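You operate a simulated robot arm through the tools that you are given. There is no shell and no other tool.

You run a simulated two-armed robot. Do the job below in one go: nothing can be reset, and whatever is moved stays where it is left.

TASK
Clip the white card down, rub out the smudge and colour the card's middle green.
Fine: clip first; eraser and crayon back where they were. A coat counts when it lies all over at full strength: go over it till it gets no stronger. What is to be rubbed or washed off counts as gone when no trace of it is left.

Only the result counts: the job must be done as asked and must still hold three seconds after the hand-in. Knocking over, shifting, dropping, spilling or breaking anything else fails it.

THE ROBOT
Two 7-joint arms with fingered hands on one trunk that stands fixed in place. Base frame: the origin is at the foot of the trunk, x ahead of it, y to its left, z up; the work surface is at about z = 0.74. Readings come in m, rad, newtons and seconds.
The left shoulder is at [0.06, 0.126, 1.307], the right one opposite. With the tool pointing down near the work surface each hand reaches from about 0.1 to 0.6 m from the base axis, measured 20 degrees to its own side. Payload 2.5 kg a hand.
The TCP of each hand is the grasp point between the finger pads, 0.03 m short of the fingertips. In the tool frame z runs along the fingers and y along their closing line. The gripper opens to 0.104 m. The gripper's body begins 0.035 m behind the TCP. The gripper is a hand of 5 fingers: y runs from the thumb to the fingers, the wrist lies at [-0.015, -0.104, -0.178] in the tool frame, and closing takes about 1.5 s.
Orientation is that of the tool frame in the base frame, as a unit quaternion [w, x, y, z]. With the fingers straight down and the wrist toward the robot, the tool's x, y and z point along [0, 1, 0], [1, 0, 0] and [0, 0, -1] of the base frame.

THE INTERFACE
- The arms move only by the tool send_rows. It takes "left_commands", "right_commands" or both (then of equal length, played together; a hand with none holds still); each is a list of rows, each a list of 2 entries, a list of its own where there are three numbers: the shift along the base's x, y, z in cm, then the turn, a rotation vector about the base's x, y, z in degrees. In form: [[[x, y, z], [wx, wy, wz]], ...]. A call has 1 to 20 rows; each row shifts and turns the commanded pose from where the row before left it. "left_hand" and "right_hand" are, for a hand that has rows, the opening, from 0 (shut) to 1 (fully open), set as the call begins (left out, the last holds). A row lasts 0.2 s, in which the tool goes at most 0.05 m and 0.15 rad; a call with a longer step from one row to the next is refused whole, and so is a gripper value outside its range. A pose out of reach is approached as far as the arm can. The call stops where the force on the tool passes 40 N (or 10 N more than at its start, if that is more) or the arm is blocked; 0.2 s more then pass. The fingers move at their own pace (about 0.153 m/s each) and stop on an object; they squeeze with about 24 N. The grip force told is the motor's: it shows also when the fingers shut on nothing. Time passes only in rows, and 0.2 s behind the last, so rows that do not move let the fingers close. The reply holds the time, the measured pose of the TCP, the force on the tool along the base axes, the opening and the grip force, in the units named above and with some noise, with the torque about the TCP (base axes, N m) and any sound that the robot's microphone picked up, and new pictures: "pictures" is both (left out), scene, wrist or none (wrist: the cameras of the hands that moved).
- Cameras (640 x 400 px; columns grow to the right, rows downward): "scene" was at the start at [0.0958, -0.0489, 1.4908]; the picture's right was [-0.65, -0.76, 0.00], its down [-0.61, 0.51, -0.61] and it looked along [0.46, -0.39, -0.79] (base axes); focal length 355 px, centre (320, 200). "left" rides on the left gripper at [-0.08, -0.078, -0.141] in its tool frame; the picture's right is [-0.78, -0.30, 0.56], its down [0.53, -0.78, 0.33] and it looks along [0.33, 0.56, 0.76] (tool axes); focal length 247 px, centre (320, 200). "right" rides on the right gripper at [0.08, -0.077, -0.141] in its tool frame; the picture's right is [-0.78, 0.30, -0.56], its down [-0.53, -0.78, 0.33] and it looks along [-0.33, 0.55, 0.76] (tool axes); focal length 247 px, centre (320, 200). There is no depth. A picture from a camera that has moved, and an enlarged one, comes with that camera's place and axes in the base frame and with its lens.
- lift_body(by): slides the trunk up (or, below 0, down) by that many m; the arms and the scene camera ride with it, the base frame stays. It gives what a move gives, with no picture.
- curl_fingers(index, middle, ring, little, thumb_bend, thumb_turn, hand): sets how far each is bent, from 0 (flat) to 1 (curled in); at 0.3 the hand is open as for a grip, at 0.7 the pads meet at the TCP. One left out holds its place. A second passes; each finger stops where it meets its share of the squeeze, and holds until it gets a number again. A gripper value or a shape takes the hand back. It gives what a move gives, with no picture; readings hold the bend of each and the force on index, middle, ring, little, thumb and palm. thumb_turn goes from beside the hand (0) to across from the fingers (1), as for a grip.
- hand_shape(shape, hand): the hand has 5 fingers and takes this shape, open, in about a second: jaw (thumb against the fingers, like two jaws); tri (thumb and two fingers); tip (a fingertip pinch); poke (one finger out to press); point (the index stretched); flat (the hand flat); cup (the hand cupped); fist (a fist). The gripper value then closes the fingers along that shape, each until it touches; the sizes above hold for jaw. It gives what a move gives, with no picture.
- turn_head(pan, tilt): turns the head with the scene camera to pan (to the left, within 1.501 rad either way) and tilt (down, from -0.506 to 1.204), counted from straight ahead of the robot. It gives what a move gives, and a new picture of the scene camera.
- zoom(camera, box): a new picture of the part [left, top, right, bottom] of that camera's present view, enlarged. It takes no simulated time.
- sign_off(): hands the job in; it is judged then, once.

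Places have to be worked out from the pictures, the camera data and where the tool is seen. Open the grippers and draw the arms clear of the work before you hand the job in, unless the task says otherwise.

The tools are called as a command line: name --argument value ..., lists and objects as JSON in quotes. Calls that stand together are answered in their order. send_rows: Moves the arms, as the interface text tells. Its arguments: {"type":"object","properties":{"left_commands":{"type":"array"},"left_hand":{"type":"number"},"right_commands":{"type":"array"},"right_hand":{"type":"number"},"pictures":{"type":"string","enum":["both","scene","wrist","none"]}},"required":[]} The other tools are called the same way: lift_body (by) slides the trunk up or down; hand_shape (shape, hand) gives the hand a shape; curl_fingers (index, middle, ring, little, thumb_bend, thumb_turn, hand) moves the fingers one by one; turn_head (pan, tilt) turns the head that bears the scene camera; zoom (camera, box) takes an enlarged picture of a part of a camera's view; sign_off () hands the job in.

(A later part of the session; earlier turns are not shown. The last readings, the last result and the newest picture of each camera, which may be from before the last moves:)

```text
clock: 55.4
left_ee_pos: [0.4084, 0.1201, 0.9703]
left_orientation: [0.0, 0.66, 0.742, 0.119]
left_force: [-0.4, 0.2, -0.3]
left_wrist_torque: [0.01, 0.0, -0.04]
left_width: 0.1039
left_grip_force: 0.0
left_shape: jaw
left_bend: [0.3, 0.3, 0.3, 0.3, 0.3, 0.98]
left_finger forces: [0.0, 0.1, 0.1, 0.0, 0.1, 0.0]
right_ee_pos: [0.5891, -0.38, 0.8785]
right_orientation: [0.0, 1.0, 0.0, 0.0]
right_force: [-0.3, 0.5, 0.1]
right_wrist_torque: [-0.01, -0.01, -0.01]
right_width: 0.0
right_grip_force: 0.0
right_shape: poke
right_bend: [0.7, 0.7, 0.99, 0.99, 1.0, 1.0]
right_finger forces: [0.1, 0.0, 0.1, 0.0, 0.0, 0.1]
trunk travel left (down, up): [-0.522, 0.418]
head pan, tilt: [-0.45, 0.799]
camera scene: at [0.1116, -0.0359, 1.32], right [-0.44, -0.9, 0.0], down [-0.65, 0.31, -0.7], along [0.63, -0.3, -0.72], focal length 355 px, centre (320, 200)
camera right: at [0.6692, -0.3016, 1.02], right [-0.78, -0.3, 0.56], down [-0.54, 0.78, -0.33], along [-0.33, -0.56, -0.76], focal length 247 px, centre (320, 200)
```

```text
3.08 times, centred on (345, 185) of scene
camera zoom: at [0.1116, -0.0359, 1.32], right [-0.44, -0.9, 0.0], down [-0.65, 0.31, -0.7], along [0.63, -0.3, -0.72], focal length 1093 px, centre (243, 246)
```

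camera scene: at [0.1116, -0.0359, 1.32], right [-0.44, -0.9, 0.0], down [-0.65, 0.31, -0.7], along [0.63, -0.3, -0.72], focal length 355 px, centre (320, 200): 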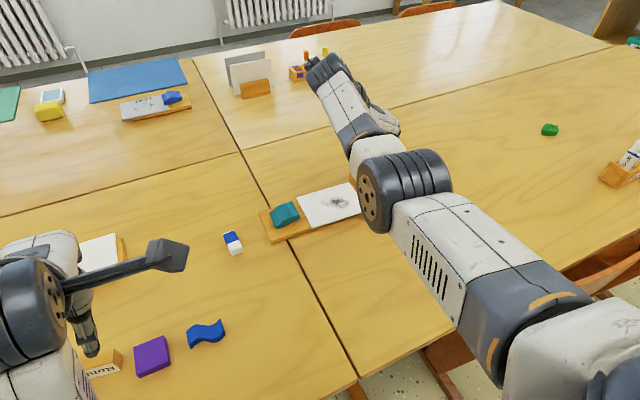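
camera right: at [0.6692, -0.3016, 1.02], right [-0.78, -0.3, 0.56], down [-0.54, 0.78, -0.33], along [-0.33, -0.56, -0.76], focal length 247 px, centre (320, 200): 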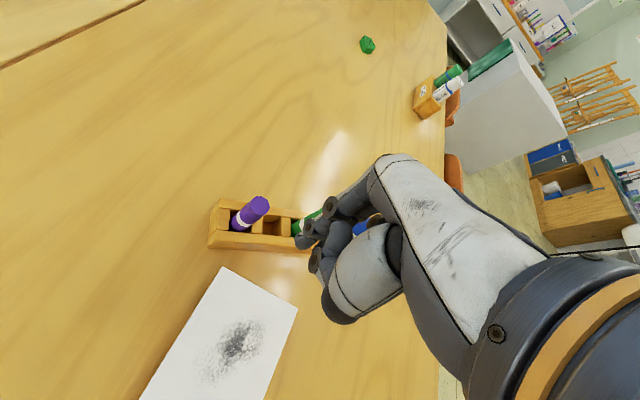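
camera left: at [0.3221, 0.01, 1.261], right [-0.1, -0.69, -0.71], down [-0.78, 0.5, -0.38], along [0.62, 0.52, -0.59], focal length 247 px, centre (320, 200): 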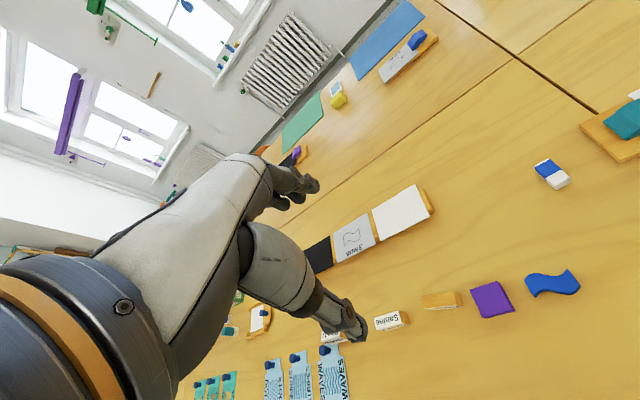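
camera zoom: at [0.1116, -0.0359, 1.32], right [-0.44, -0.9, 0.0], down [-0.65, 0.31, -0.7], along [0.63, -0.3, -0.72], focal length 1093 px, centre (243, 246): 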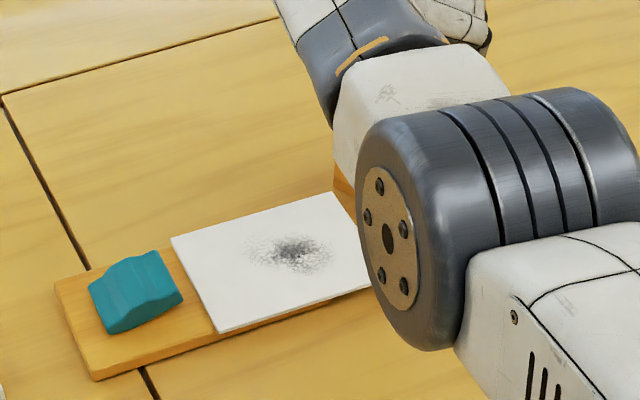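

In this posture the finger bodies would come too close to the green crayon. I'll raise the hand, turn it back, and use the "point" shape, whose stretched index reaches well below the other fingers.

send_rows --right_commands '[[[0, 0, 3], [0, 0, 0]], [[0, 1, 3], [0, 0, 8.2]], [[-0.3, 1, 0], [0, 0, 8.2]], [[-0.3, 1, 0], [0, 0, 8.2]], [[-0.3, 0, 0], [0, 0, 8.2]], [[-0.3, 0, 0], [0, 0, 8.2]], [[-0.3, 0, 0], [0, 0, 8.2]], [[-0.3, 0, 0], [0, 0, 8.2]], [[-0.3, 0, 0], [0, 0, 8.2]], [[-0.3, 0, 0], [0, 0, 8.2]], [[-0.3, 0, 0], [0, 0, 8.2]], [[0, 0, 0], [0, 0, 8]], [[0, 0, 0], [0, 0, 0]]]' --pictures "none"

hand_shape --hand "right" --shape "point"

send_rows --right_commands '[[[0, 0, 0], [0, 0, 0]]]'

zoom --camera "right" --box '[180, 120, 440, 320]'

zoom --camera "scene" --box '[270, 100, 430, 240]'

```text
clock: 58.2
left_ee_pos: [0.4099, 0.1209, 0.9685]
left_orientation: [0.0, 0.66, 0.742, 0.12]
left_force: [-0.1, 0.2, -0.5]
left_wrist_torque: [0.0, 0.02, 0.02]
left_width: 0.1039
left_grip_force: 0.1
left_shape: jaw
left_bend: [0.3, 0.3, 0.3, 0.3, 0.3, 0.98]
left_finger forces: [0.1, 0.0, 0.0, 0.0, 0.1, 0.0]
right_ee_pos: [0.5618, -0.3495, 0.9365]
right_orientation: [0.001, 0.706, 0.708, 0.0]
right_force: [0.2, -0.4, -0.9]
right_wrist_torque: [0.02, 0.0, -0.01]
right_width: 0.0001
right_grip_force: 0.0
right_shape: poke
right_bend: [0.7, 0.7, 0.99, 0.99, 1.0, 1.0]
right_finger forces: [0.1, 0.1, 0.0, 0.0, 0.1, 0.1]
trunk travel left (down, up): [-0.522, 0.418]
head pan, tilt: [-0.45, 0.799]
```

```text
clock: 59.1
left_ee_pos: [0.4092, 0.12, 0.968]
left_orientation: [0.0, 0.659, 0.743, 0.12]
left_force: [0.1, -0.6, -0.3]
left_wrist_torque: [0.0, 0.02, 0.01]
left_width: 0.104
left_grip_force: 0.1
left_shape: jaw
left_bend: [0.3, 0.3, 0.3, 0.3, 0.3, 0.98]
left_finger forces: [0.0, 0.0, 0.1, 0.0, 0.0, 0.1]
right_ee_pos: [0.5612, -0.3495, 0.9369]
right_orientation: [0.001, 0.706, 0.708, -0.001]
right_force: [0.8, 0.1, -0.1]
right_wrist_torque: [0.01, 0.04, -0.04]
right_width: 0.0
right_grip_force: 0.0
right_shape: point
right_bend: [0.2, 1.0, 1.0, 1.0, 0.98, 0.88]
right_finger forces: [0.0, 0.0, 0.1, 0.1, 0.0, 0.0]
trunk travel left (down, up): [-0.522, 0.418]
head pan, tilt: [-0.45, 0.799]
```

```text
clock: 59.5
left_ee_pos: [0.4091, 0.1208, 0.9688]
left_orientation: [0.0, 0.66, 0.742, 0.119]
left_force: [-0.2, 0.2, -0.7]
left_wrist_torque: [-0.02, 0.01, 0.01]
left_width: 0.1039
left_grip_force: 0.0
left_shape: jaw
left_bend: [0.3, 0.3, 0.3, 0.3, 0.3, 0.98]
left_finger forces: [0.1, 0.0, 0.1, 0.1, 0.0, 0.1]
right_ee_pos: [0.562, -0.3483, 0.9368]
right_orientation: [0.001, 0.707, 0.708, -0.001]
right_force: [-0.6, 0.1, 0.2]
right_wrist_torque: [0.0, -0.04, 0.03]
right_width: 0.0
right_grip_force: 0.0
right_shape: point
right_bend: [0.2, 1.0, 1.0, 1.0, 0.98, 0.88]
right_finger forces: [0.0, 0.0, 0.2, 0.0, 0.0, 0.0]
trunk travel left (down, up): [-0.522, 0.418]
head pan, tilt: [-0.45, 0.799]
camera scene: at [0.1116, -0.0358, 1.32], right [-0.44, -0.9, 0.0], down [-0.65, 0.31, -0.7], along [0.63, -0.3, -0.72], focal length 355 px, centre (320, 200)
camera right: at [0.4839, -0.2689, 1.0791], right [0.3, -0.77, 0.56], down [-0.78, -0.54, -0.33], along [0.56, -0.33, -0.76], focal length 247 px, centre (320, 200)
```

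scene: 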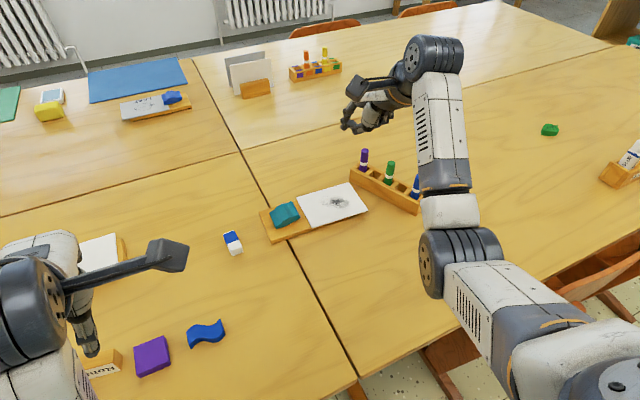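
right: 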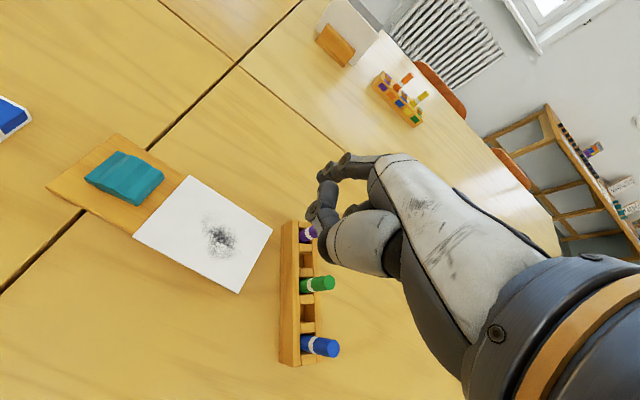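

```text
2.00 times, centred on (310, 220) of right
camera zoom: at [0.4839, -0.2689, 1.0791], right [0.3, -0.77, 0.56], down [-0.78, -0.54, -0.33], along [0.56, -0.33, -0.76], focal length 494 px, centre (340, 160)
```

zoom: 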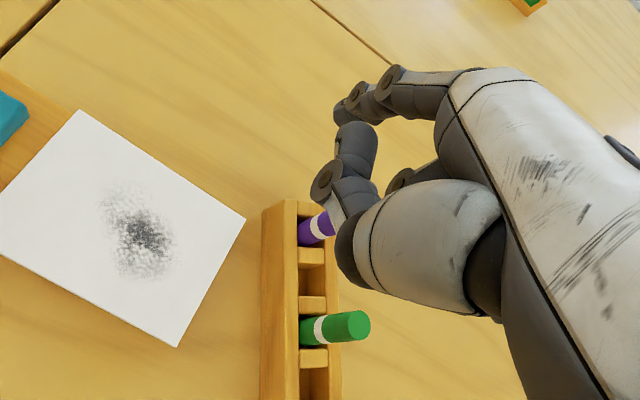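

```text
2.86 times, centred on (350, 170) of scene
camera zoom: at [0.1116, -0.0358, 1.32], right [-0.44, -0.9, 0.0], down [-0.65, 0.31, -0.7], along [0.63, -0.3, -0.72], focal length 1015 px, centre (234, 286)
```

zoom: 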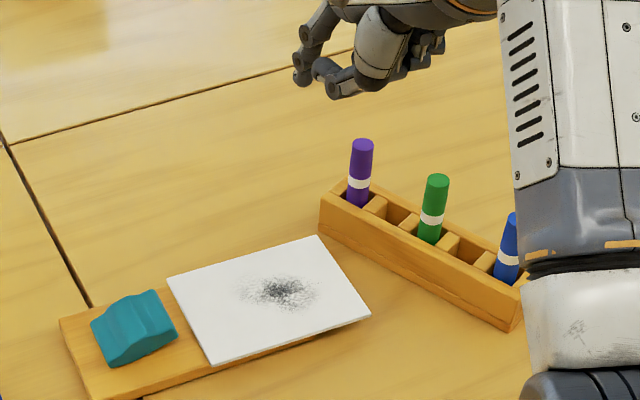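

"Point" splays the index outward, so it doesn't help. The eraser dragged the card along without slipping, so I'll use it as the dragger on the clean strip of card between the smudge and the clip, keeping off the smudge. First I fetch it.

hand_shape --hand "right" --shape "jaw"

send_rows --right_commands '[[[0, 4, 0], [0, 0, 0]], [[0.2, 4, 0], [0, 0, 0]], [[0.2, 4, 0], [0, 0, 0]], [[0.2, 4, 0], [0, 0, 0]], [[0.2, 4, 0], [0, 0, 0]], [[0.2, 4, 0], [0, 0, 0]], [[0.4, 4, -1], [0, 0, 0]], [[0, 0, -4], [0, 0, 0]], [[0, 0, -4], [0, 0, 0]], [[0, 0, -4], [0, 0, 0]], [[0, 0, -2.4], [0, 0, 0]], [[0, 0, 0], [0, 0, 0]]]'

zoom --camera "right" --box '[160, 120, 420, 370]'

```text
clock: 60.4
left_ee_pos: [0.4098, 0.1208, 0.9696]
left_orientation: [0.0, 0.66, 0.742, 0.119]
left_force: [-0.7, 1.0, -0.2]
left_wrist_torque: [0.02, -0.02, -0.02]
left_width: 0.1038
left_grip_force: 0.0
left_shape: jaw
left_bend: [0.3, 0.3, 0.3, 0.3, 0.3, 0.98]
left_finger forces: [0.0, 0.0, 0.1, 0.0, 0.0, 0.1]
right_ee_pos: [0.5631, -0.3484, 0.9372]
right_orientation: [0.001, 0.706, 0.708, -0.001]
right_force: [0.7, 1.2, -0.3]
right_wrist_torque: [0.02, 0.01, 0.01]
right_width: 0.1039
right_grip_force: 0.0
right_shape: jaw
right_bend: [0.3, 0.3, 0.3, 0.3, 0.3, 0.97]
right_finger forces: [0.0, 0.1, 0.0, 0.0, 0.1, 0.0]
trunk travel left (down, up): [-0.522, 0.418]
head pan, tilt: [-0.45, 0.799]
```

```text
clock: 63.0
left_ee_pos: [0.4086, 0.1208, 0.9693]
left_orientation: [0.0, 0.66, 0.742, 0.12]
left_force: [0.3, -0.5, 0.8]
left_wrist_torque: [-0.02, -0.03, 0.03]
left_width: 0.1035
left_grip_force: 0.1
left_shape: jaw
left_bend: [0.3, 0.3, 0.3, 0.3, 0.3, 0.98]
left_finger forces: [0.0, 0.1, 0.0, 0.0, 0.0, 0.1]
right_ee_pos: [0.5762, -0.0689, 0.783]
right_orientation: [0.0, 0.707, 0.708, 0.0]
right_force: [-0.1, 0.3, 0.2]
right_wrist_torque: [0.03, 0.01, -0.02]
right_width: 0.1038
right_grip_force: 0.0
right_shape: jaw
right_bend: [0.3, 0.3, 0.3, 0.3, 0.3, 0.97]
right_finger forces: [0.0, 0.0, 0.1, 0.0, 0.0, 0.0]
trunk travel left (down, up): [-0.522, 0.418]
head pan, tilt: [-0.45, 0.799]
camera scene: at [0.1116, -0.0358, 1.32], right [-0.44, -0.9, 0.0], down [-0.65, 0.31, -0.7], along [0.63, -0.3, -0.72], focal length 355 px, centre (320, 200)
camera right: at [0.4986, 0.0118, 0.9248], right [0.3, -0.77, 0.56], down [-0.78, -0.54, -0.33], along [0.56, -0.33, -0.76], focal length 247 px, centre (320, 200)
```

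scene: 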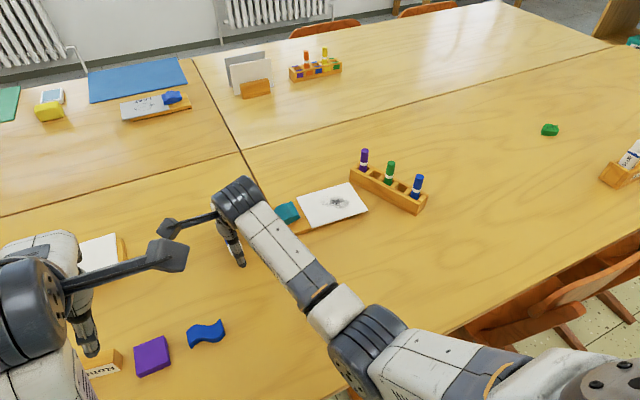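
right: 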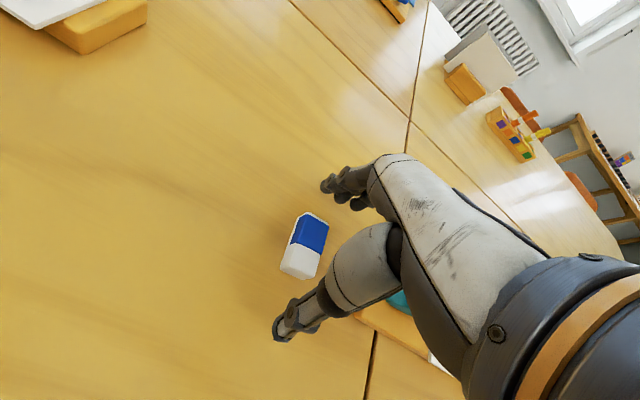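

```text
1.60 times, centred on (290, 245) of right
camera zoom: at [0.4986, 0.0118, 0.9248], right [0.3, -0.77, 0.56], down [-0.78, -0.54, -0.33], along [0.56, -0.33, -0.76], focal length 395 px, centre (368, 128)
```

zoom: 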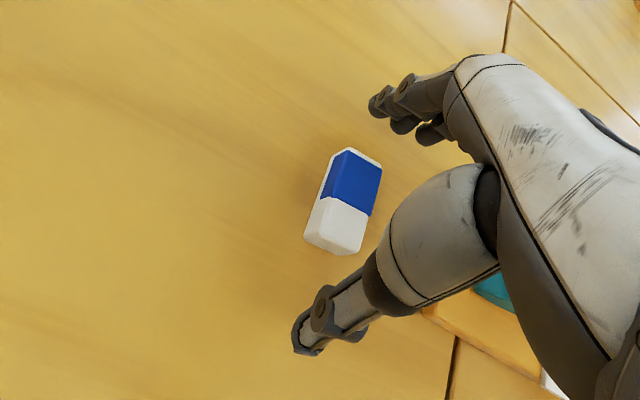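

Same geometry as the last good grasp. I'm lowering, closing and lifting.

send_rows --right_commands '[[[0, 0, -0.5], [0, 0, 0]], [[0, 0, -0.4], [0, 0, 0]], [[0, 0, 0], [0, 0, 0]]]' --pictures "none"

send_rows --right_commands '[[[0, 0, 0], [0, 0, 0]], [[0, 0, 0], [0, 0, 0]], [[0, 0, 0], [0, 0, 0]], [[0, 0, 0], [0, 0, 0]], [[0, 0, 0], [0, 0, 0]], [[0, 0, 0], [0, 0, 0]], [[0, 0, 0], [0, 0, 0]], [[0, 0, 2], [0, 0, 0]], [[0, 0, 3], [0, 0, 0]], [[0, 0, 4], [0, 0, 0]], [[0, 0, 0], [0, 0, 0]]]' --right_hand 0.3

zoom --camera "right" --box '[260, 180, 380, 290]'

```text
clock: 63.8
left_ee_pos: [0.4092, 0.121, 0.9687]
left_orientation: [0.001, 0.659, 0.742, 0.119]
left_force: [-1.1, 0.5, -0.3]
left_wrist_torque: [-0.01, -0.01, -0.02]
left_width: 0.1038
left_grip_force: 0.1
left_shape: jaw
left_bend: [0.3, 0.3, 0.3, 0.3, 0.3, 0.98]
left_finger forces: [0.0, 0.0, 0.0, 0.1, 0.1, 0.0]
right_ee_pos: [0.5769, -0.0691, 0.7737]
right_orientation: [0.001, 0.707, 0.708, 0.0]
right_force: [0.4, 0.5, 0.2]
right_wrist_torque: [-0.01, 0.01, 0.0]
right_width: 0.1037
right_grip_force: 0.0
right_shape: jaw
right_bend: [0.3, 0.3, 0.3, 0.3, 0.3, 0.97]
right_finger forces: [0.0, 0.0, 0.1, 0.0, 0.0, 0.0]
trunk travel left (down, up): [-0.522, 0.418]
head pan, tilt: [-0.45, 0.799]
```

```text
clock: 66.2
left_ee_pos: [0.4095, 0.1202, 0.9686]
left_orientation: [0.0, 0.661, 0.741, 0.119]
left_force: [-0.2, 0.2, -0.6]
left_wrist_torque: [0.0, 0.02, -0.02]
left_width: 0.1039
left_grip_force: 0.0
left_shape: jaw
left_bend: [0.3, 0.3, 0.3, 0.3, 0.3, 0.98]
left_finger forces: [0.0, 0.1, 0.0, 0.1, 0.0, 0.1]
right_ee_pos: [0.5755, -0.0688, 0.8642]
right_orientation: [0.0, 0.707, 0.707, -0.001]
right_force: [0.2, 0.5, -0.1]
right_wrist_torque: [0.01, 0.03, 0.0]
right_width: 0.0441
right_grip_force: 23.8
right_shape: jaw
right_bend: [0.74, 0.47, 0.51, 0.47, 0.73, 1.0]
right_finger forces: [13.8, 5.6, 0.1, 0.0, 20.6, 0.1]
trunk travel left (down, up): [-0.522, 0.418]
head pan, tilt: [-0.45, 0.799]
camera scene: at [0.1116, -0.0358, 1.32], right [-0.44, -0.9, 0.0], down [-0.65, 0.31, -0.7], along [0.63, -0.3, -0.72], focal length 355 px, centre (320, 200)
camera right: at [0.4977, 0.0109, 1.0062], right [0.3, -0.77, 0.56], down [-0.78, -0.54, -0.33], along [0.56, -0.33, -0.76], focal length 247 px, centre (320, 200)
```

scene: 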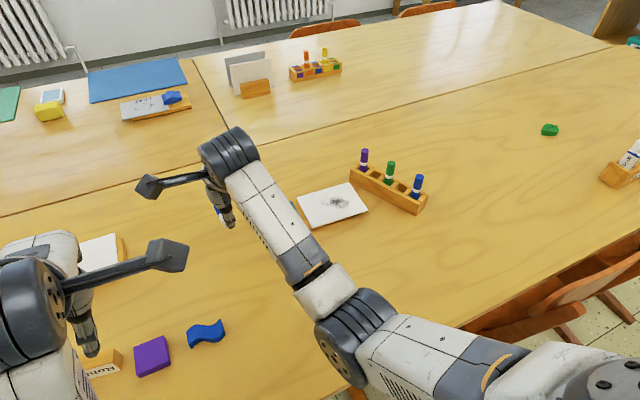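
right: 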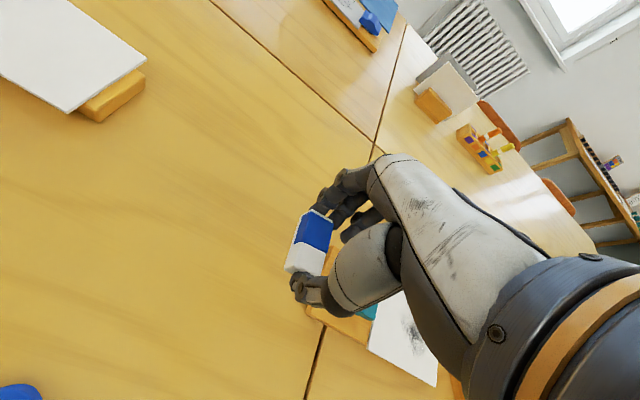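

```text
3.64 times, centred on (320, 235) of right
camera zoom: at [0.4977, 0.0109, 1.0062], right [0.3, -0.77, 0.56], down [-0.78, -0.54, -0.33], along [0.56, -0.33, -0.76], focal length 898 px, centre (320, 73)
```

zoom: 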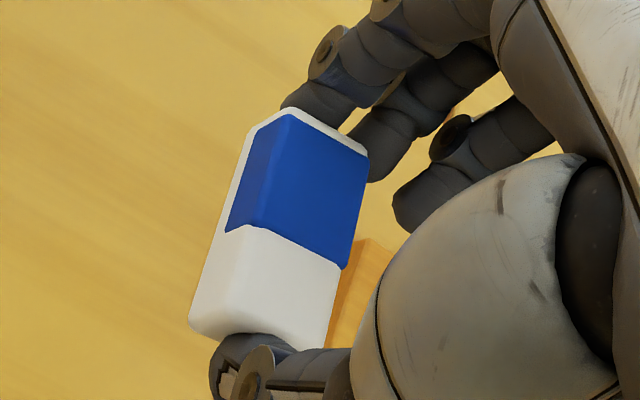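

The eraser is held as before. I'm moving it above the clean strip at (0.584, -0.262) and lowering to just above the card.

send_rows --right_commands '[[[0.1, -3, 0], [0, 0, 0]], [[0.1, -4, 0], [0, 0, 0]], [[0.2, -4, 0], [0, 0, 0]], [[0.2, -4, 0], [0, 0, 0]], [[0.2, -3, 0], [0, 0, 0]], [[0, -1.4, -1], [0, 0, 0]], [[0, 0, -3], [0, 0, 0]], [[0, 0, -2], [0, 0, 0]], [[0, 0, -0.6], [0, 0, 0]], [[0, 0, 0], [0, 0, 0]]]'

zoom --camera "right" --box '[200, 140, 400, 300]'

zoom --camera "scene" --box '[250, 165, 378, 255]'

```text
clock: 68.4
left_ee_pos: [0.4086, 0.1214, 0.9698]
left_orientation: [0.0, 0.66, 0.742, 0.12]
left_force: [-0.6, 0.6, -0.2]
left_wrist_torque: [0.02, 0.02, 0.0]
left_width: 0.1036
left_grip_force: 0.0
left_shape: jaw
left_bend: [0.3, 0.3, 0.3, 0.3, 0.3, 0.98]
left_finger forces: [0.1, 0.0, 0.1, 0.1, 0.1, 0.0]
right_ee_pos: [0.5843, -0.2631, 0.7976]
right_orientation: [0.0, 0.707, 0.708, -0.001]
right_force: [0.3, -0.2, -0.4]
right_wrist_torque: [-0.02, 0.0, 0.03]
right_width: 0.0438
right_grip_force: 24.0
right_shape: jaw
right_bend: [0.74, 0.47, 0.51, 0.47, 0.73, 1.0]
right_finger forces: [13.9, 5.4, 0.1, 0.1, 20.5, 0.0]
trunk travel left (down, up): [-0.522, 0.418]
head pan, tilt: [-0.45, 0.799]
camera scene: at [0.1117, -0.0358, 1.32], right [-0.44, -0.9, 0.0], down [-0.65, 0.31, -0.7], along [0.63, -0.3, -0.72], focal length 355 px, centre (320, 200)
camera right: at [0.5062, -0.1828, 0.9401], right [0.3, -0.77, 0.56], down [-0.78, -0.54, -0.33], along [0.56, -0.33, -0.76], focal length 247 px, centre (320, 200)
```

scene: 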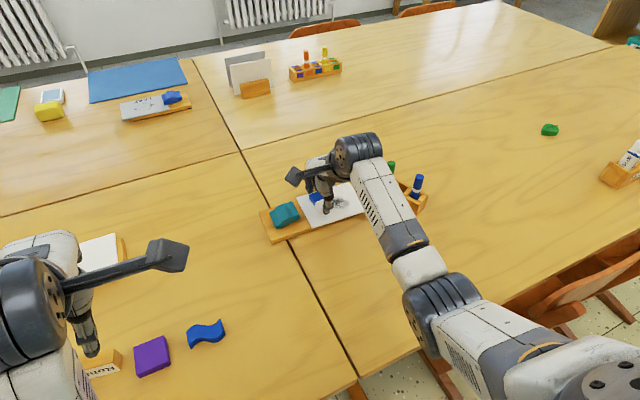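
right: 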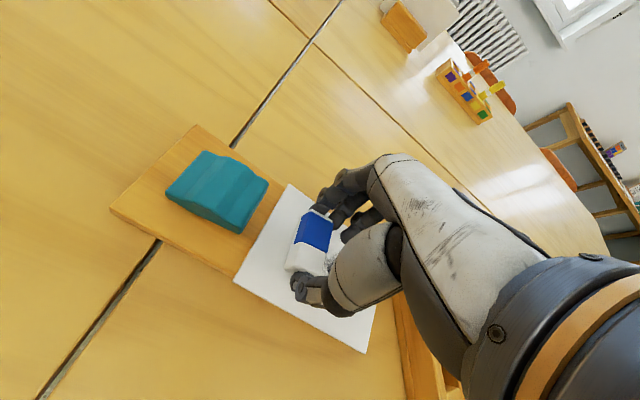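

```text
2.50 times, centred on (300, 220) of right
camera zoom: at [0.5062, -0.1828, 0.9401], right [0.3, -0.77, 0.56], down [-0.78, -0.54, -0.33], along [0.56, -0.33, -0.76], focal length 617 px, centre (370, 150)
```

zoom: 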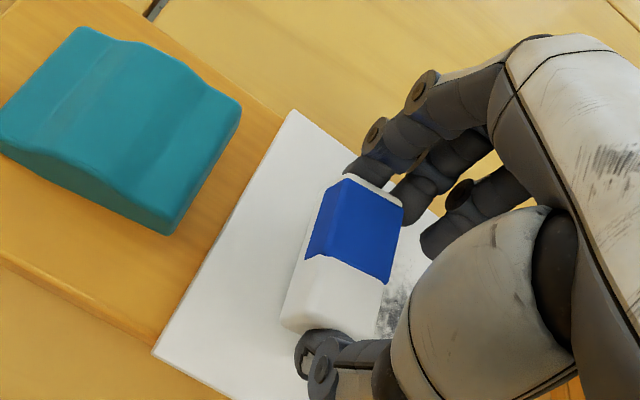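

```text
4.44 times, centred on (314, 210) of scene
camera zoom: at [0.1117, -0.0358, 1.32], right [-0.44, -0.9, 0.0], down [-0.65, 0.31, -0.7], along [0.63, -0.3, -0.72], focal length 1579 px, centre (347, 156)
```

zoom: 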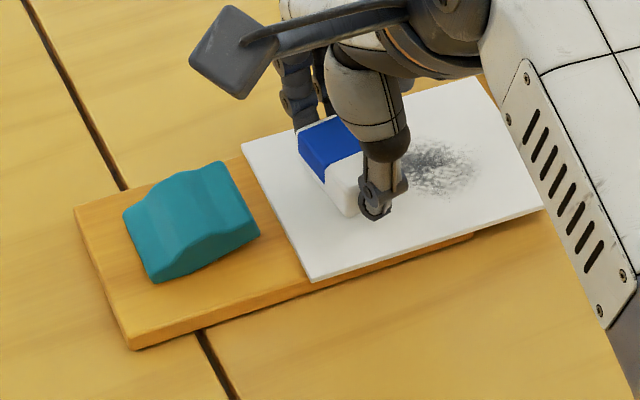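

The eraser is just on the clean strip. I'll shift it 4 mm further from the smudge, press lightly, and drag +y in small steps.

send_rows --right_commands '[[[0, 0.4, 0], [0, 0, 0]], [[0, 0, -0.4], [0, 0, 0]], [[0, 0, -0.3], [0, 0, 0]], [[0, 0, -0.3], [0, 0, 0]], [[0, 0, -0.2], [0, 0, 0]], [[0, 0, 0], [0, 0, 0]]]' --pictures "none"

send_rows --right_commands '[[[0, 0.4, 0], [0, 0, 0]], [[0, 0.4, 0], [0, 0, 0]], [[0, 0, 0], [0, 0, 0]]]'

zoom --camera "scene" --box '[250, 165, 378, 255]'

```text
clock: 69.8
left_ee_pos: [0.4076, 0.122, 0.969]
left_orientation: [0.001, 0.66, 0.742, 0.12]
left_force: [0.1, 0.3, 0.1]
left_wrist_torque: [0.04, -0.02, 0.0]
left_width: 0.1037
left_grip_force: 0.2
left_shape: jaw
left_bend: [0.3, 0.3, 0.3, 0.3, 0.3, 0.98]
left_finger forces: [0.0, 0.0, 0.1, 0.0, 0.1, 0.0]
right_ee_pos: [0.585, -0.2599, 0.7908]
right_orientation: [0.004, 0.707, 0.707, 0.003]
right_force: [-1.5, -0.7, 20.4]
right_wrist_torque: [0.01, -0.08, -0.01]
right_width: 0.0449
right_grip_force: 24.1
right_shape: jaw
right_bend: [0.74, 0.47, 0.51, 0.47, 0.73, 1.0]
right_finger forces: [14.9, 5.9, 0.0, 0.1, 23.7, 0.0]
trunk travel left (down, up): [-0.522, 0.418]
head pan, tilt: [-0.45, 0.799]
```

```text
clock: 70.6
left_ee_pos: [0.4066, 0.1209, 0.9701]
left_orientation: [0.001, 0.66, 0.742, 0.119]
left_force: [0.2, 0.0, -0.7]
left_wrist_torque: [-0.01, 0.0, 0.01]
left_width: 0.1036
left_grip_force: 0.0
left_shape: jaw
left_bend: [0.3, 0.3, 0.3, 0.3, 0.3, 0.98]
left_finger forces: [0.0, 0.0, 0.0, 0.0, 0.0, 0.1]
right_ee_pos: [0.5844, -0.2508, 0.7904]
right_orientation: [0.004, 0.707, 0.708, 0.003]
right_force: [-0.3, -5.5, 21.2]
right_wrist_torque: [-0.14, -0.17, -0.12]
right_width: 0.0448
right_grip_force: 23.8
right_shape: jaw
right_bend: [0.74, 0.47, 0.51, 0.47, 0.73, 1.0]
right_finger forces: [15.4, 6.8, 0.0, 0.0, 22.8, 0.0]
trunk travel left (down, up): [-0.522, 0.418]
head pan, tilt: [-0.45, 0.799]
camera scene: at [0.1094, -0.0354, 1.3203], right [-0.44, -0.9, 0.0], down [-0.64, 0.31, -0.7], along [0.63, -0.3, -0.72], focal length 355 px, centre (320, 200)
camera right: at [0.5054, -0.1706, 0.9314], right [0.29, -0.77, 0.56], down [-0.77, -0.54, -0.34], along [0.56, -0.34, -0.76], focal length 247 px, centre (320, 200)
```

scene: 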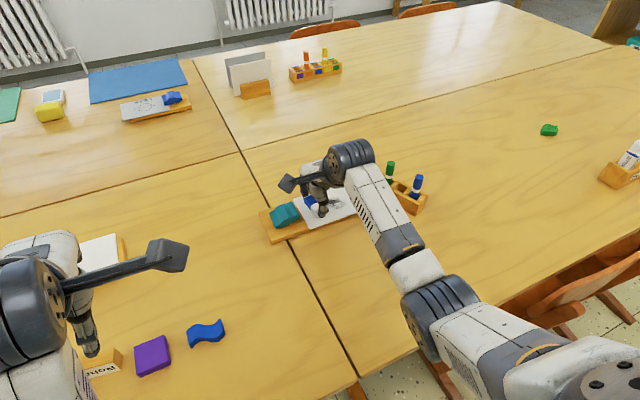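
right: 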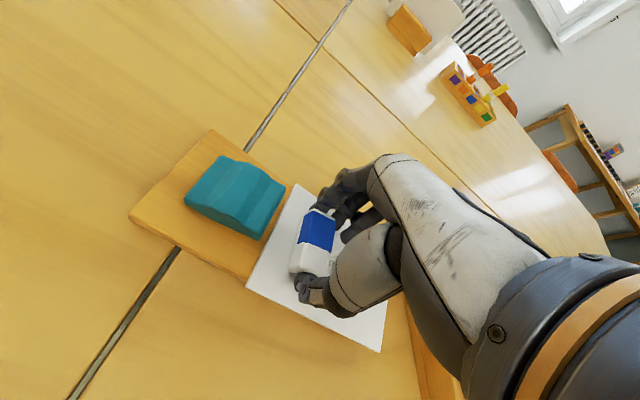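

```text
4.44 times, centred on (314, 210) of scene
camera zoom: at [0.1094, -0.0354, 1.3203], right [-0.44, -0.9, 0.0], down [-0.64, 0.31, -0.7], along [0.63, -0.3, -0.72], focal length 1579 px, centre (347, 156)
```

zoom: 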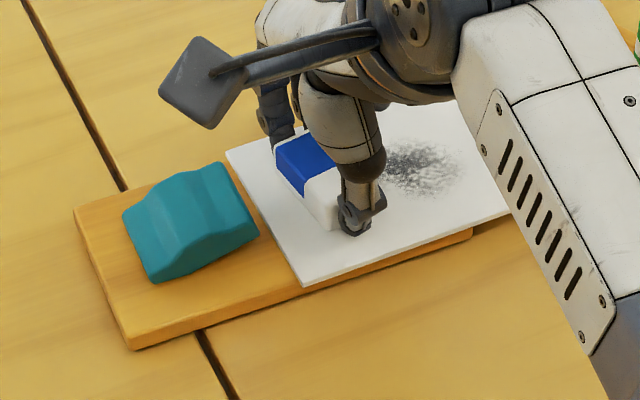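

The card follows the eraser. I'll go on another 1.4 cm.

send_rows --right_commands '[[[0, 0.4, 0], [0, 0, 0]], [[0, 0.4, 0], [0, 0, 0]], [[0, 0.4, 0], [0, 0, 0]], [[0, 0.2, 0], [0, 0, 0]], [[0, 0, 0], [0, 0, 0]]]'

zoom --camera "scene" --box '[250, 165, 378, 255]'

zoom --camera "right" --box '[160, 120, 400, 340]'

```text
clock: 71.8
left_ee_pos: [0.408, 0.1211, 0.9703]
left_orientation: [0.002, 0.66, 0.742, 0.119]
left_force: [0.0, 0.1, 0.7]
left_wrist_torque: [0.03, 0.01, 0.0]
left_width: 0.1038
left_grip_force: 0.0
left_shape: jaw
left_bend: [0.3, 0.3, 0.3, 0.3, 0.3, 0.98]
left_finger forces: [0.1, 0.0, 0.1, 0.1, 0.0, 0.1]
right_ee_pos: [0.5844, -0.2381, 0.7892]
right_orientation: [0.002, 0.706, 0.708, 0.002]
right_force: [0.1, -6.2, 18.1]
right_wrist_torque: [-0.08, -0.18, -0.08]
right_width: 0.0439
right_grip_force: 24.1
right_shape: jaw
right_bend: [0.74, 0.48, 0.51, 0.47, 0.73, 1.0]
right_finger forces: [18.6, 6.8, 0.0, 0.0, 23.0, 0.0]
trunk travel left (down, up): [-0.522, 0.418]
head pan, tilt: [-0.45, 0.799]
camera scene: at [0.1098, -0.0356, 1.3202], right [-0.44, -0.9, 0.0], down [-0.64, 0.31, -0.7], along [0.63, -0.3, -0.72], focal length 355 px, centre (320, 200)
camera right: at [0.5054, -0.1567, 0.9305], right [0.29, -0.77, 0.56], down [-0.77, -0.54, -0.34], along [0.56, -0.34, -0.76], focal length 247 px, centre (320, 200)
```

scene: 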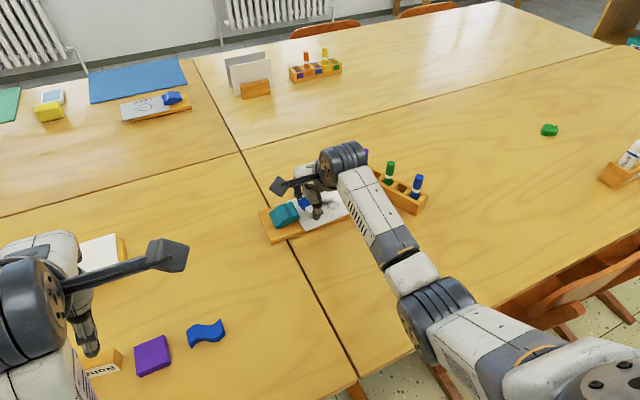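
right: 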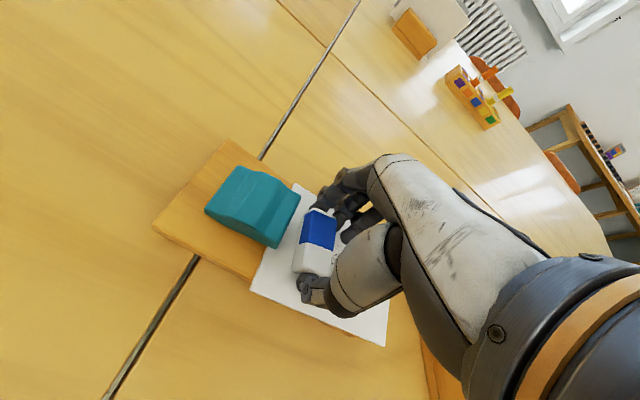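

```text
4.44 times, centred on (314, 210) of scene
camera zoom: at [0.1098, -0.0356, 1.3202], right [-0.44, -0.9, 0.0], down [-0.64, 0.31, -0.7], along [0.63, -0.3, -0.72], focal length 1579 px, centre (347, 156)
```

zoom: 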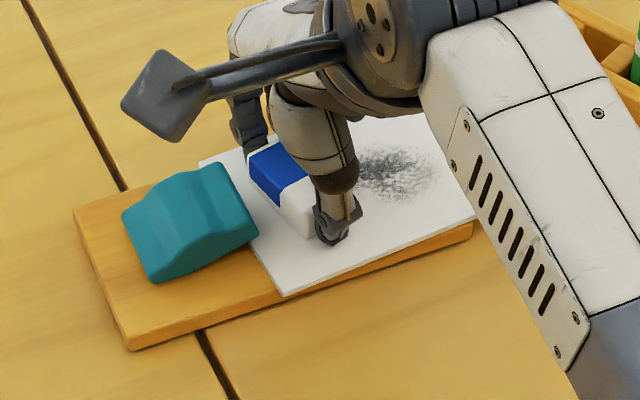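

```text
1.82 times, centred on (280, 230) of right
camera zoom: at [0.5054, -0.1567, 0.9305], right [0.29, -0.77, 0.56], down [-0.77, -0.54, -0.34], along [0.56, -0.34, -0.76], focal length 449 px, centre (393, 146)
```

zoom: 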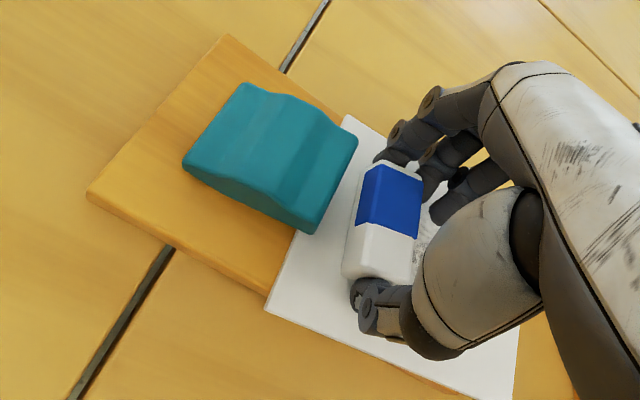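

The card edge is at about y=-0.2085, close to its starting place (-0.204). One more 4 mm drag, then I lift off.

send_rows --right_commands '[[[0, 0.3, 0], [0, 0, 0]], [[0, 0.2, 0], [0, 0, 0]], [[0, 0, 0], [0, 0, 0]]]' --pictures "none"

send_rows --right_commands '[[[0, 0, 0.5], [0, 0, 0]], [[0, 0, 1], [0, 0, 0]], [[0, 0, 3], [0, 0, 0]], [[-2, -2, 4], [0, 0, 0]], [[-4, -2, 2], [0, 0, 0]], [[0, 0, 0], [0, 0, 0]]]'

zoom --camera "scene" --box '[250, 165, 378, 255]'

zoom --camera "right" --box '[160, 120, 360, 290]'

```text
clock: 72.6
left_ee_pos: [0.4085, 0.1208, 0.9693]
left_orientation: [0.001, 0.659, 0.742, 0.119]
left_force: [-0.6, 0.4, 0.7]
left_wrist_torque: [0.0, -0.01, -0.02]
left_width: 0.1038
left_grip_force: 0.0
left_shape: jaw
left_bend: [0.3, 0.3, 0.3, 0.3, 0.3, 0.98]
left_finger forces: [0.1, 0.1, 0.0, 0.0, 0.0, 0.0]
right_ee_pos: [0.5839, -0.2328, 0.789]
right_orientation: [0.002, 0.706, 0.709, 0.001]
right_force: [-0.6, -6.8, 17.3]
right_wrist_torque: [-0.12, -0.22, -0.07]
right_width: 0.044
right_grip_force: 24.3
right_shape: jaw
right_bend: [0.74, 0.48, 0.51, 0.47, 0.73, 1.0]
right_finger forces: [18.3, 7.6, 0.1, 0.0, 22.6, 0.0]
trunk travel left (down, up): [-0.522, 0.418]
head pan, tilt: [-0.45, 0.799]
```

```text
clock: 74.0
left_ee_pos: [0.4093, 0.1221, 0.9683]
left_orientation: [0.0, 0.66, 0.742, 0.12]
left_force: [-0.1, -0.4, 0.4]
left_wrist_torque: [0.01, 0.0, 0.01]
left_width: 0.104
left_grip_force: 0.0
left_shape: jaw
left_bend: [0.3, 0.3, 0.3, 0.3, 0.3, 0.98]
left_finger forces: [0.0, 0.0, 0.1, 0.0, 0.1, 0.0]
right_ee_pos: [0.5235, -0.2727, 0.8912]
right_orientation: [0.001, 0.706, 0.708, -0.001]
right_force: [0.4, -0.3, 0.2]
right_wrist_torque: [-0.02, -0.03, -0.01]
right_width: 0.0431
right_grip_force: 23.1
right_shape: jaw
right_bend: [0.74, 0.49, 0.51, 0.47, 0.73, 1.0]
right_finger forces: [15.7, 3.9, 0.1, 0.0, 19.4, 0.1]
trunk travel left (down, up): [-0.522, 0.418]
head pan, tilt: [-0.45, 0.799]
camera scene: at [0.1115, -0.0359, 1.32], right [-0.44, -0.9, 0.0], down [-0.65, 0.31, -0.7], along [0.63, -0.3, -0.72], focal length 355 px, centre (320, 200)
camera right: at [0.446, -0.1916, 1.0329], right [0.3, -0.77, 0.56], down [-0.78, -0.54, -0.33], along [0.56, -0.33, -0.76], focal length 247 px, centre (320, 200)
```

scene: 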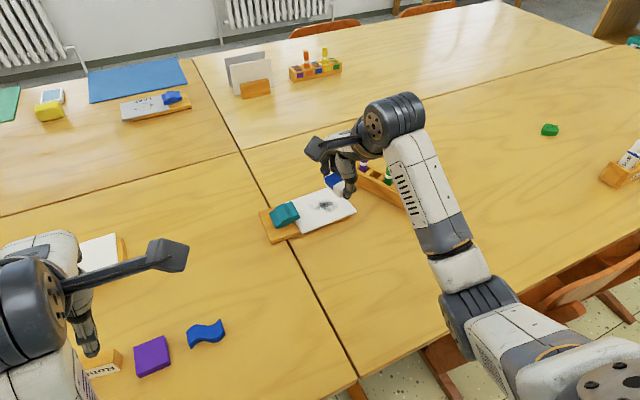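
right: 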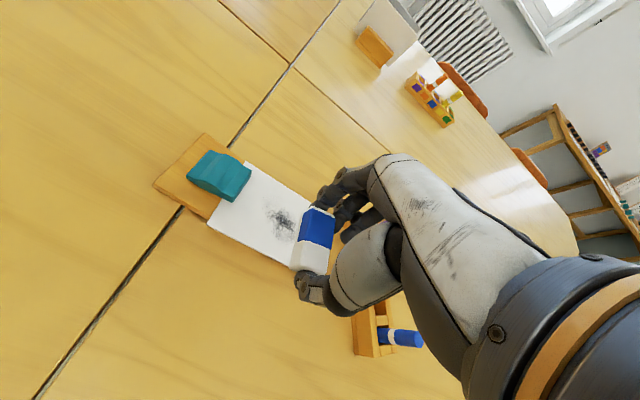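

```text
4.44 times, centred on (314, 210) of scene
camera zoom: at [0.1115, -0.0359, 1.32], right [-0.44, -0.9, 0.0], down [-0.65, 0.31, -0.7], along [0.63, -0.3, -0.72], focal length 1579 px, centre (347, 156)
```

zoom: 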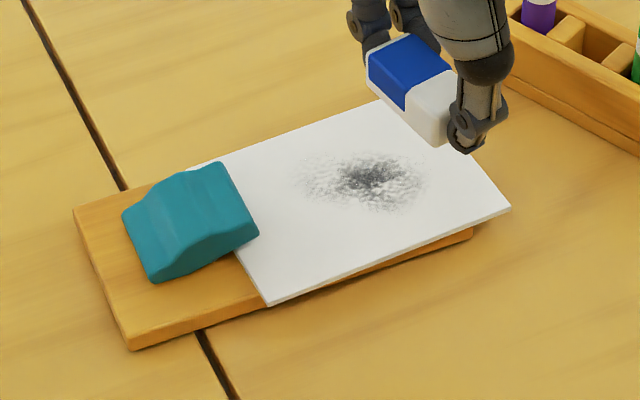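

```text
2.35 times, centred on (260, 205) of right
camera zoom: at [0.446, -0.1916, 1.0329], right [0.3, -0.77, 0.56], down [-0.78, -0.54, -0.33], along [0.56, -0.33, -0.76], focal length 581 px, centre (461, 188)
```

zoom: 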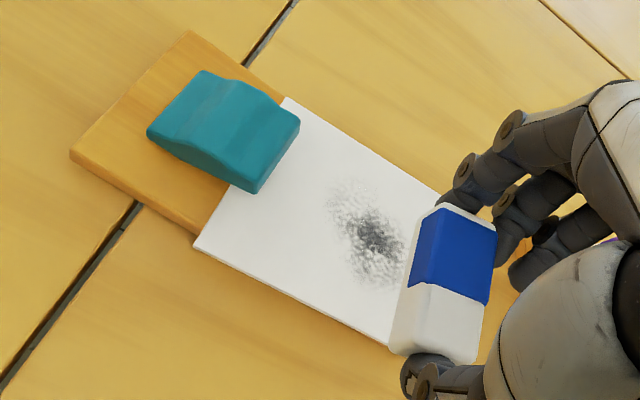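

The card is back, its edge now at about y=-0.200 and slightly deeper under the clip than before. I'll return the eraser to its place so I can close the clip with the poking fingers.

send_rows --right_commands '[[[1.5, 4, 0], [0, 0, 0]], [[1.5, 4, 0], [0, 0, 0]], [[1.5, 4, 0], [0, 0, 0]], [[0.8, 4, 0], [0, 0, 0]], [[0, 3, -2], [0, 0, 0]], [[0, 1.35, -3], [0, 0, 0]], [[0, 0, -4], [0, 0, 0]], [[0, 0, -1.8], [0, 0, 0]], [[0, 0, 0], [0, 0, 0]]]' --pictures "wrist"

zoom --camera "right" --box '[260, 180, 380, 290]'

```text
clock: 76.0
left_ee_pos: [0.4093, 0.1217, 0.9693]
left_orientation: [0.0, 0.66, 0.742, 0.119]
left_force: [-0.1, 0.2, 0.5]
left_wrist_torque: [0.03, -0.02, -0.02]
left_width: 0.104
left_grip_force: 0.0
left_shape: jaw
left_bend: [0.3, 0.3, 0.3, 0.3, 0.3, 0.98]
left_finger forces: [0.0, 0.1, 0.1, 0.0, 0.0, 0.1]
right_ee_pos: [0.5787, -0.0698, 0.7831]
right_orientation: [0.001, 0.707, 0.707, 0.0]
right_force: [-0.3, 0.0, -0.7]
right_wrist_torque: [0.0, 0.0, -0.02]
right_width: 0.0427
right_grip_force: 24.2
right_shape: jaw
right_bend: [0.74, 0.5, 0.51, 0.47, 0.74, 1.0]
right_finger forces: [15.8, 3.7, 0.0, 0.1, 19.4, 0.0]
trunk travel left (down, up): [-0.522, 0.418]
head pan, tilt: [-0.45, 0.799]
camera right: at [0.4997, 0.0112, 0.9251], right [0.3, -0.77, 0.56], down [-0.78, -0.54, -0.33], along [0.56, -0.33, -0.76], focal length 247 px, centre (320, 200)
```

right: 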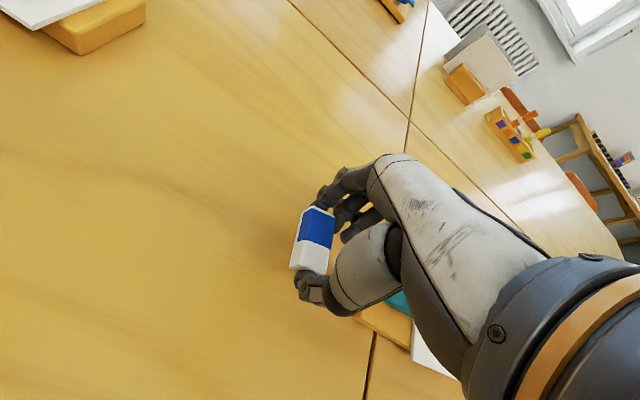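

```text
3.64 times, centred on (320, 235) of right
camera zoom: at [0.4997, 0.0112, 0.9251], right [0.3, -0.77, 0.56], down [-0.78, -0.54, -0.33], along [0.56, -0.33, -0.76], focal length 898 px, centre (320, 73)
```

zoom: 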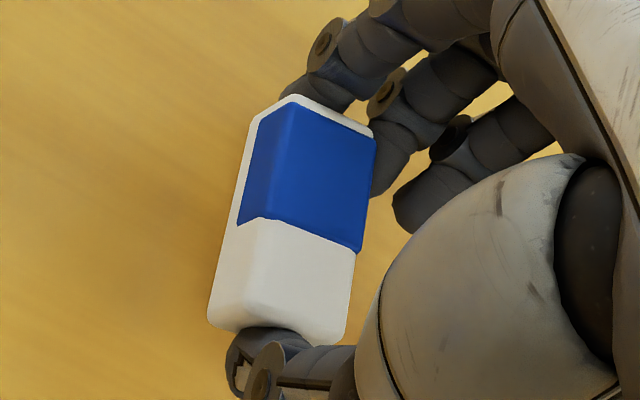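

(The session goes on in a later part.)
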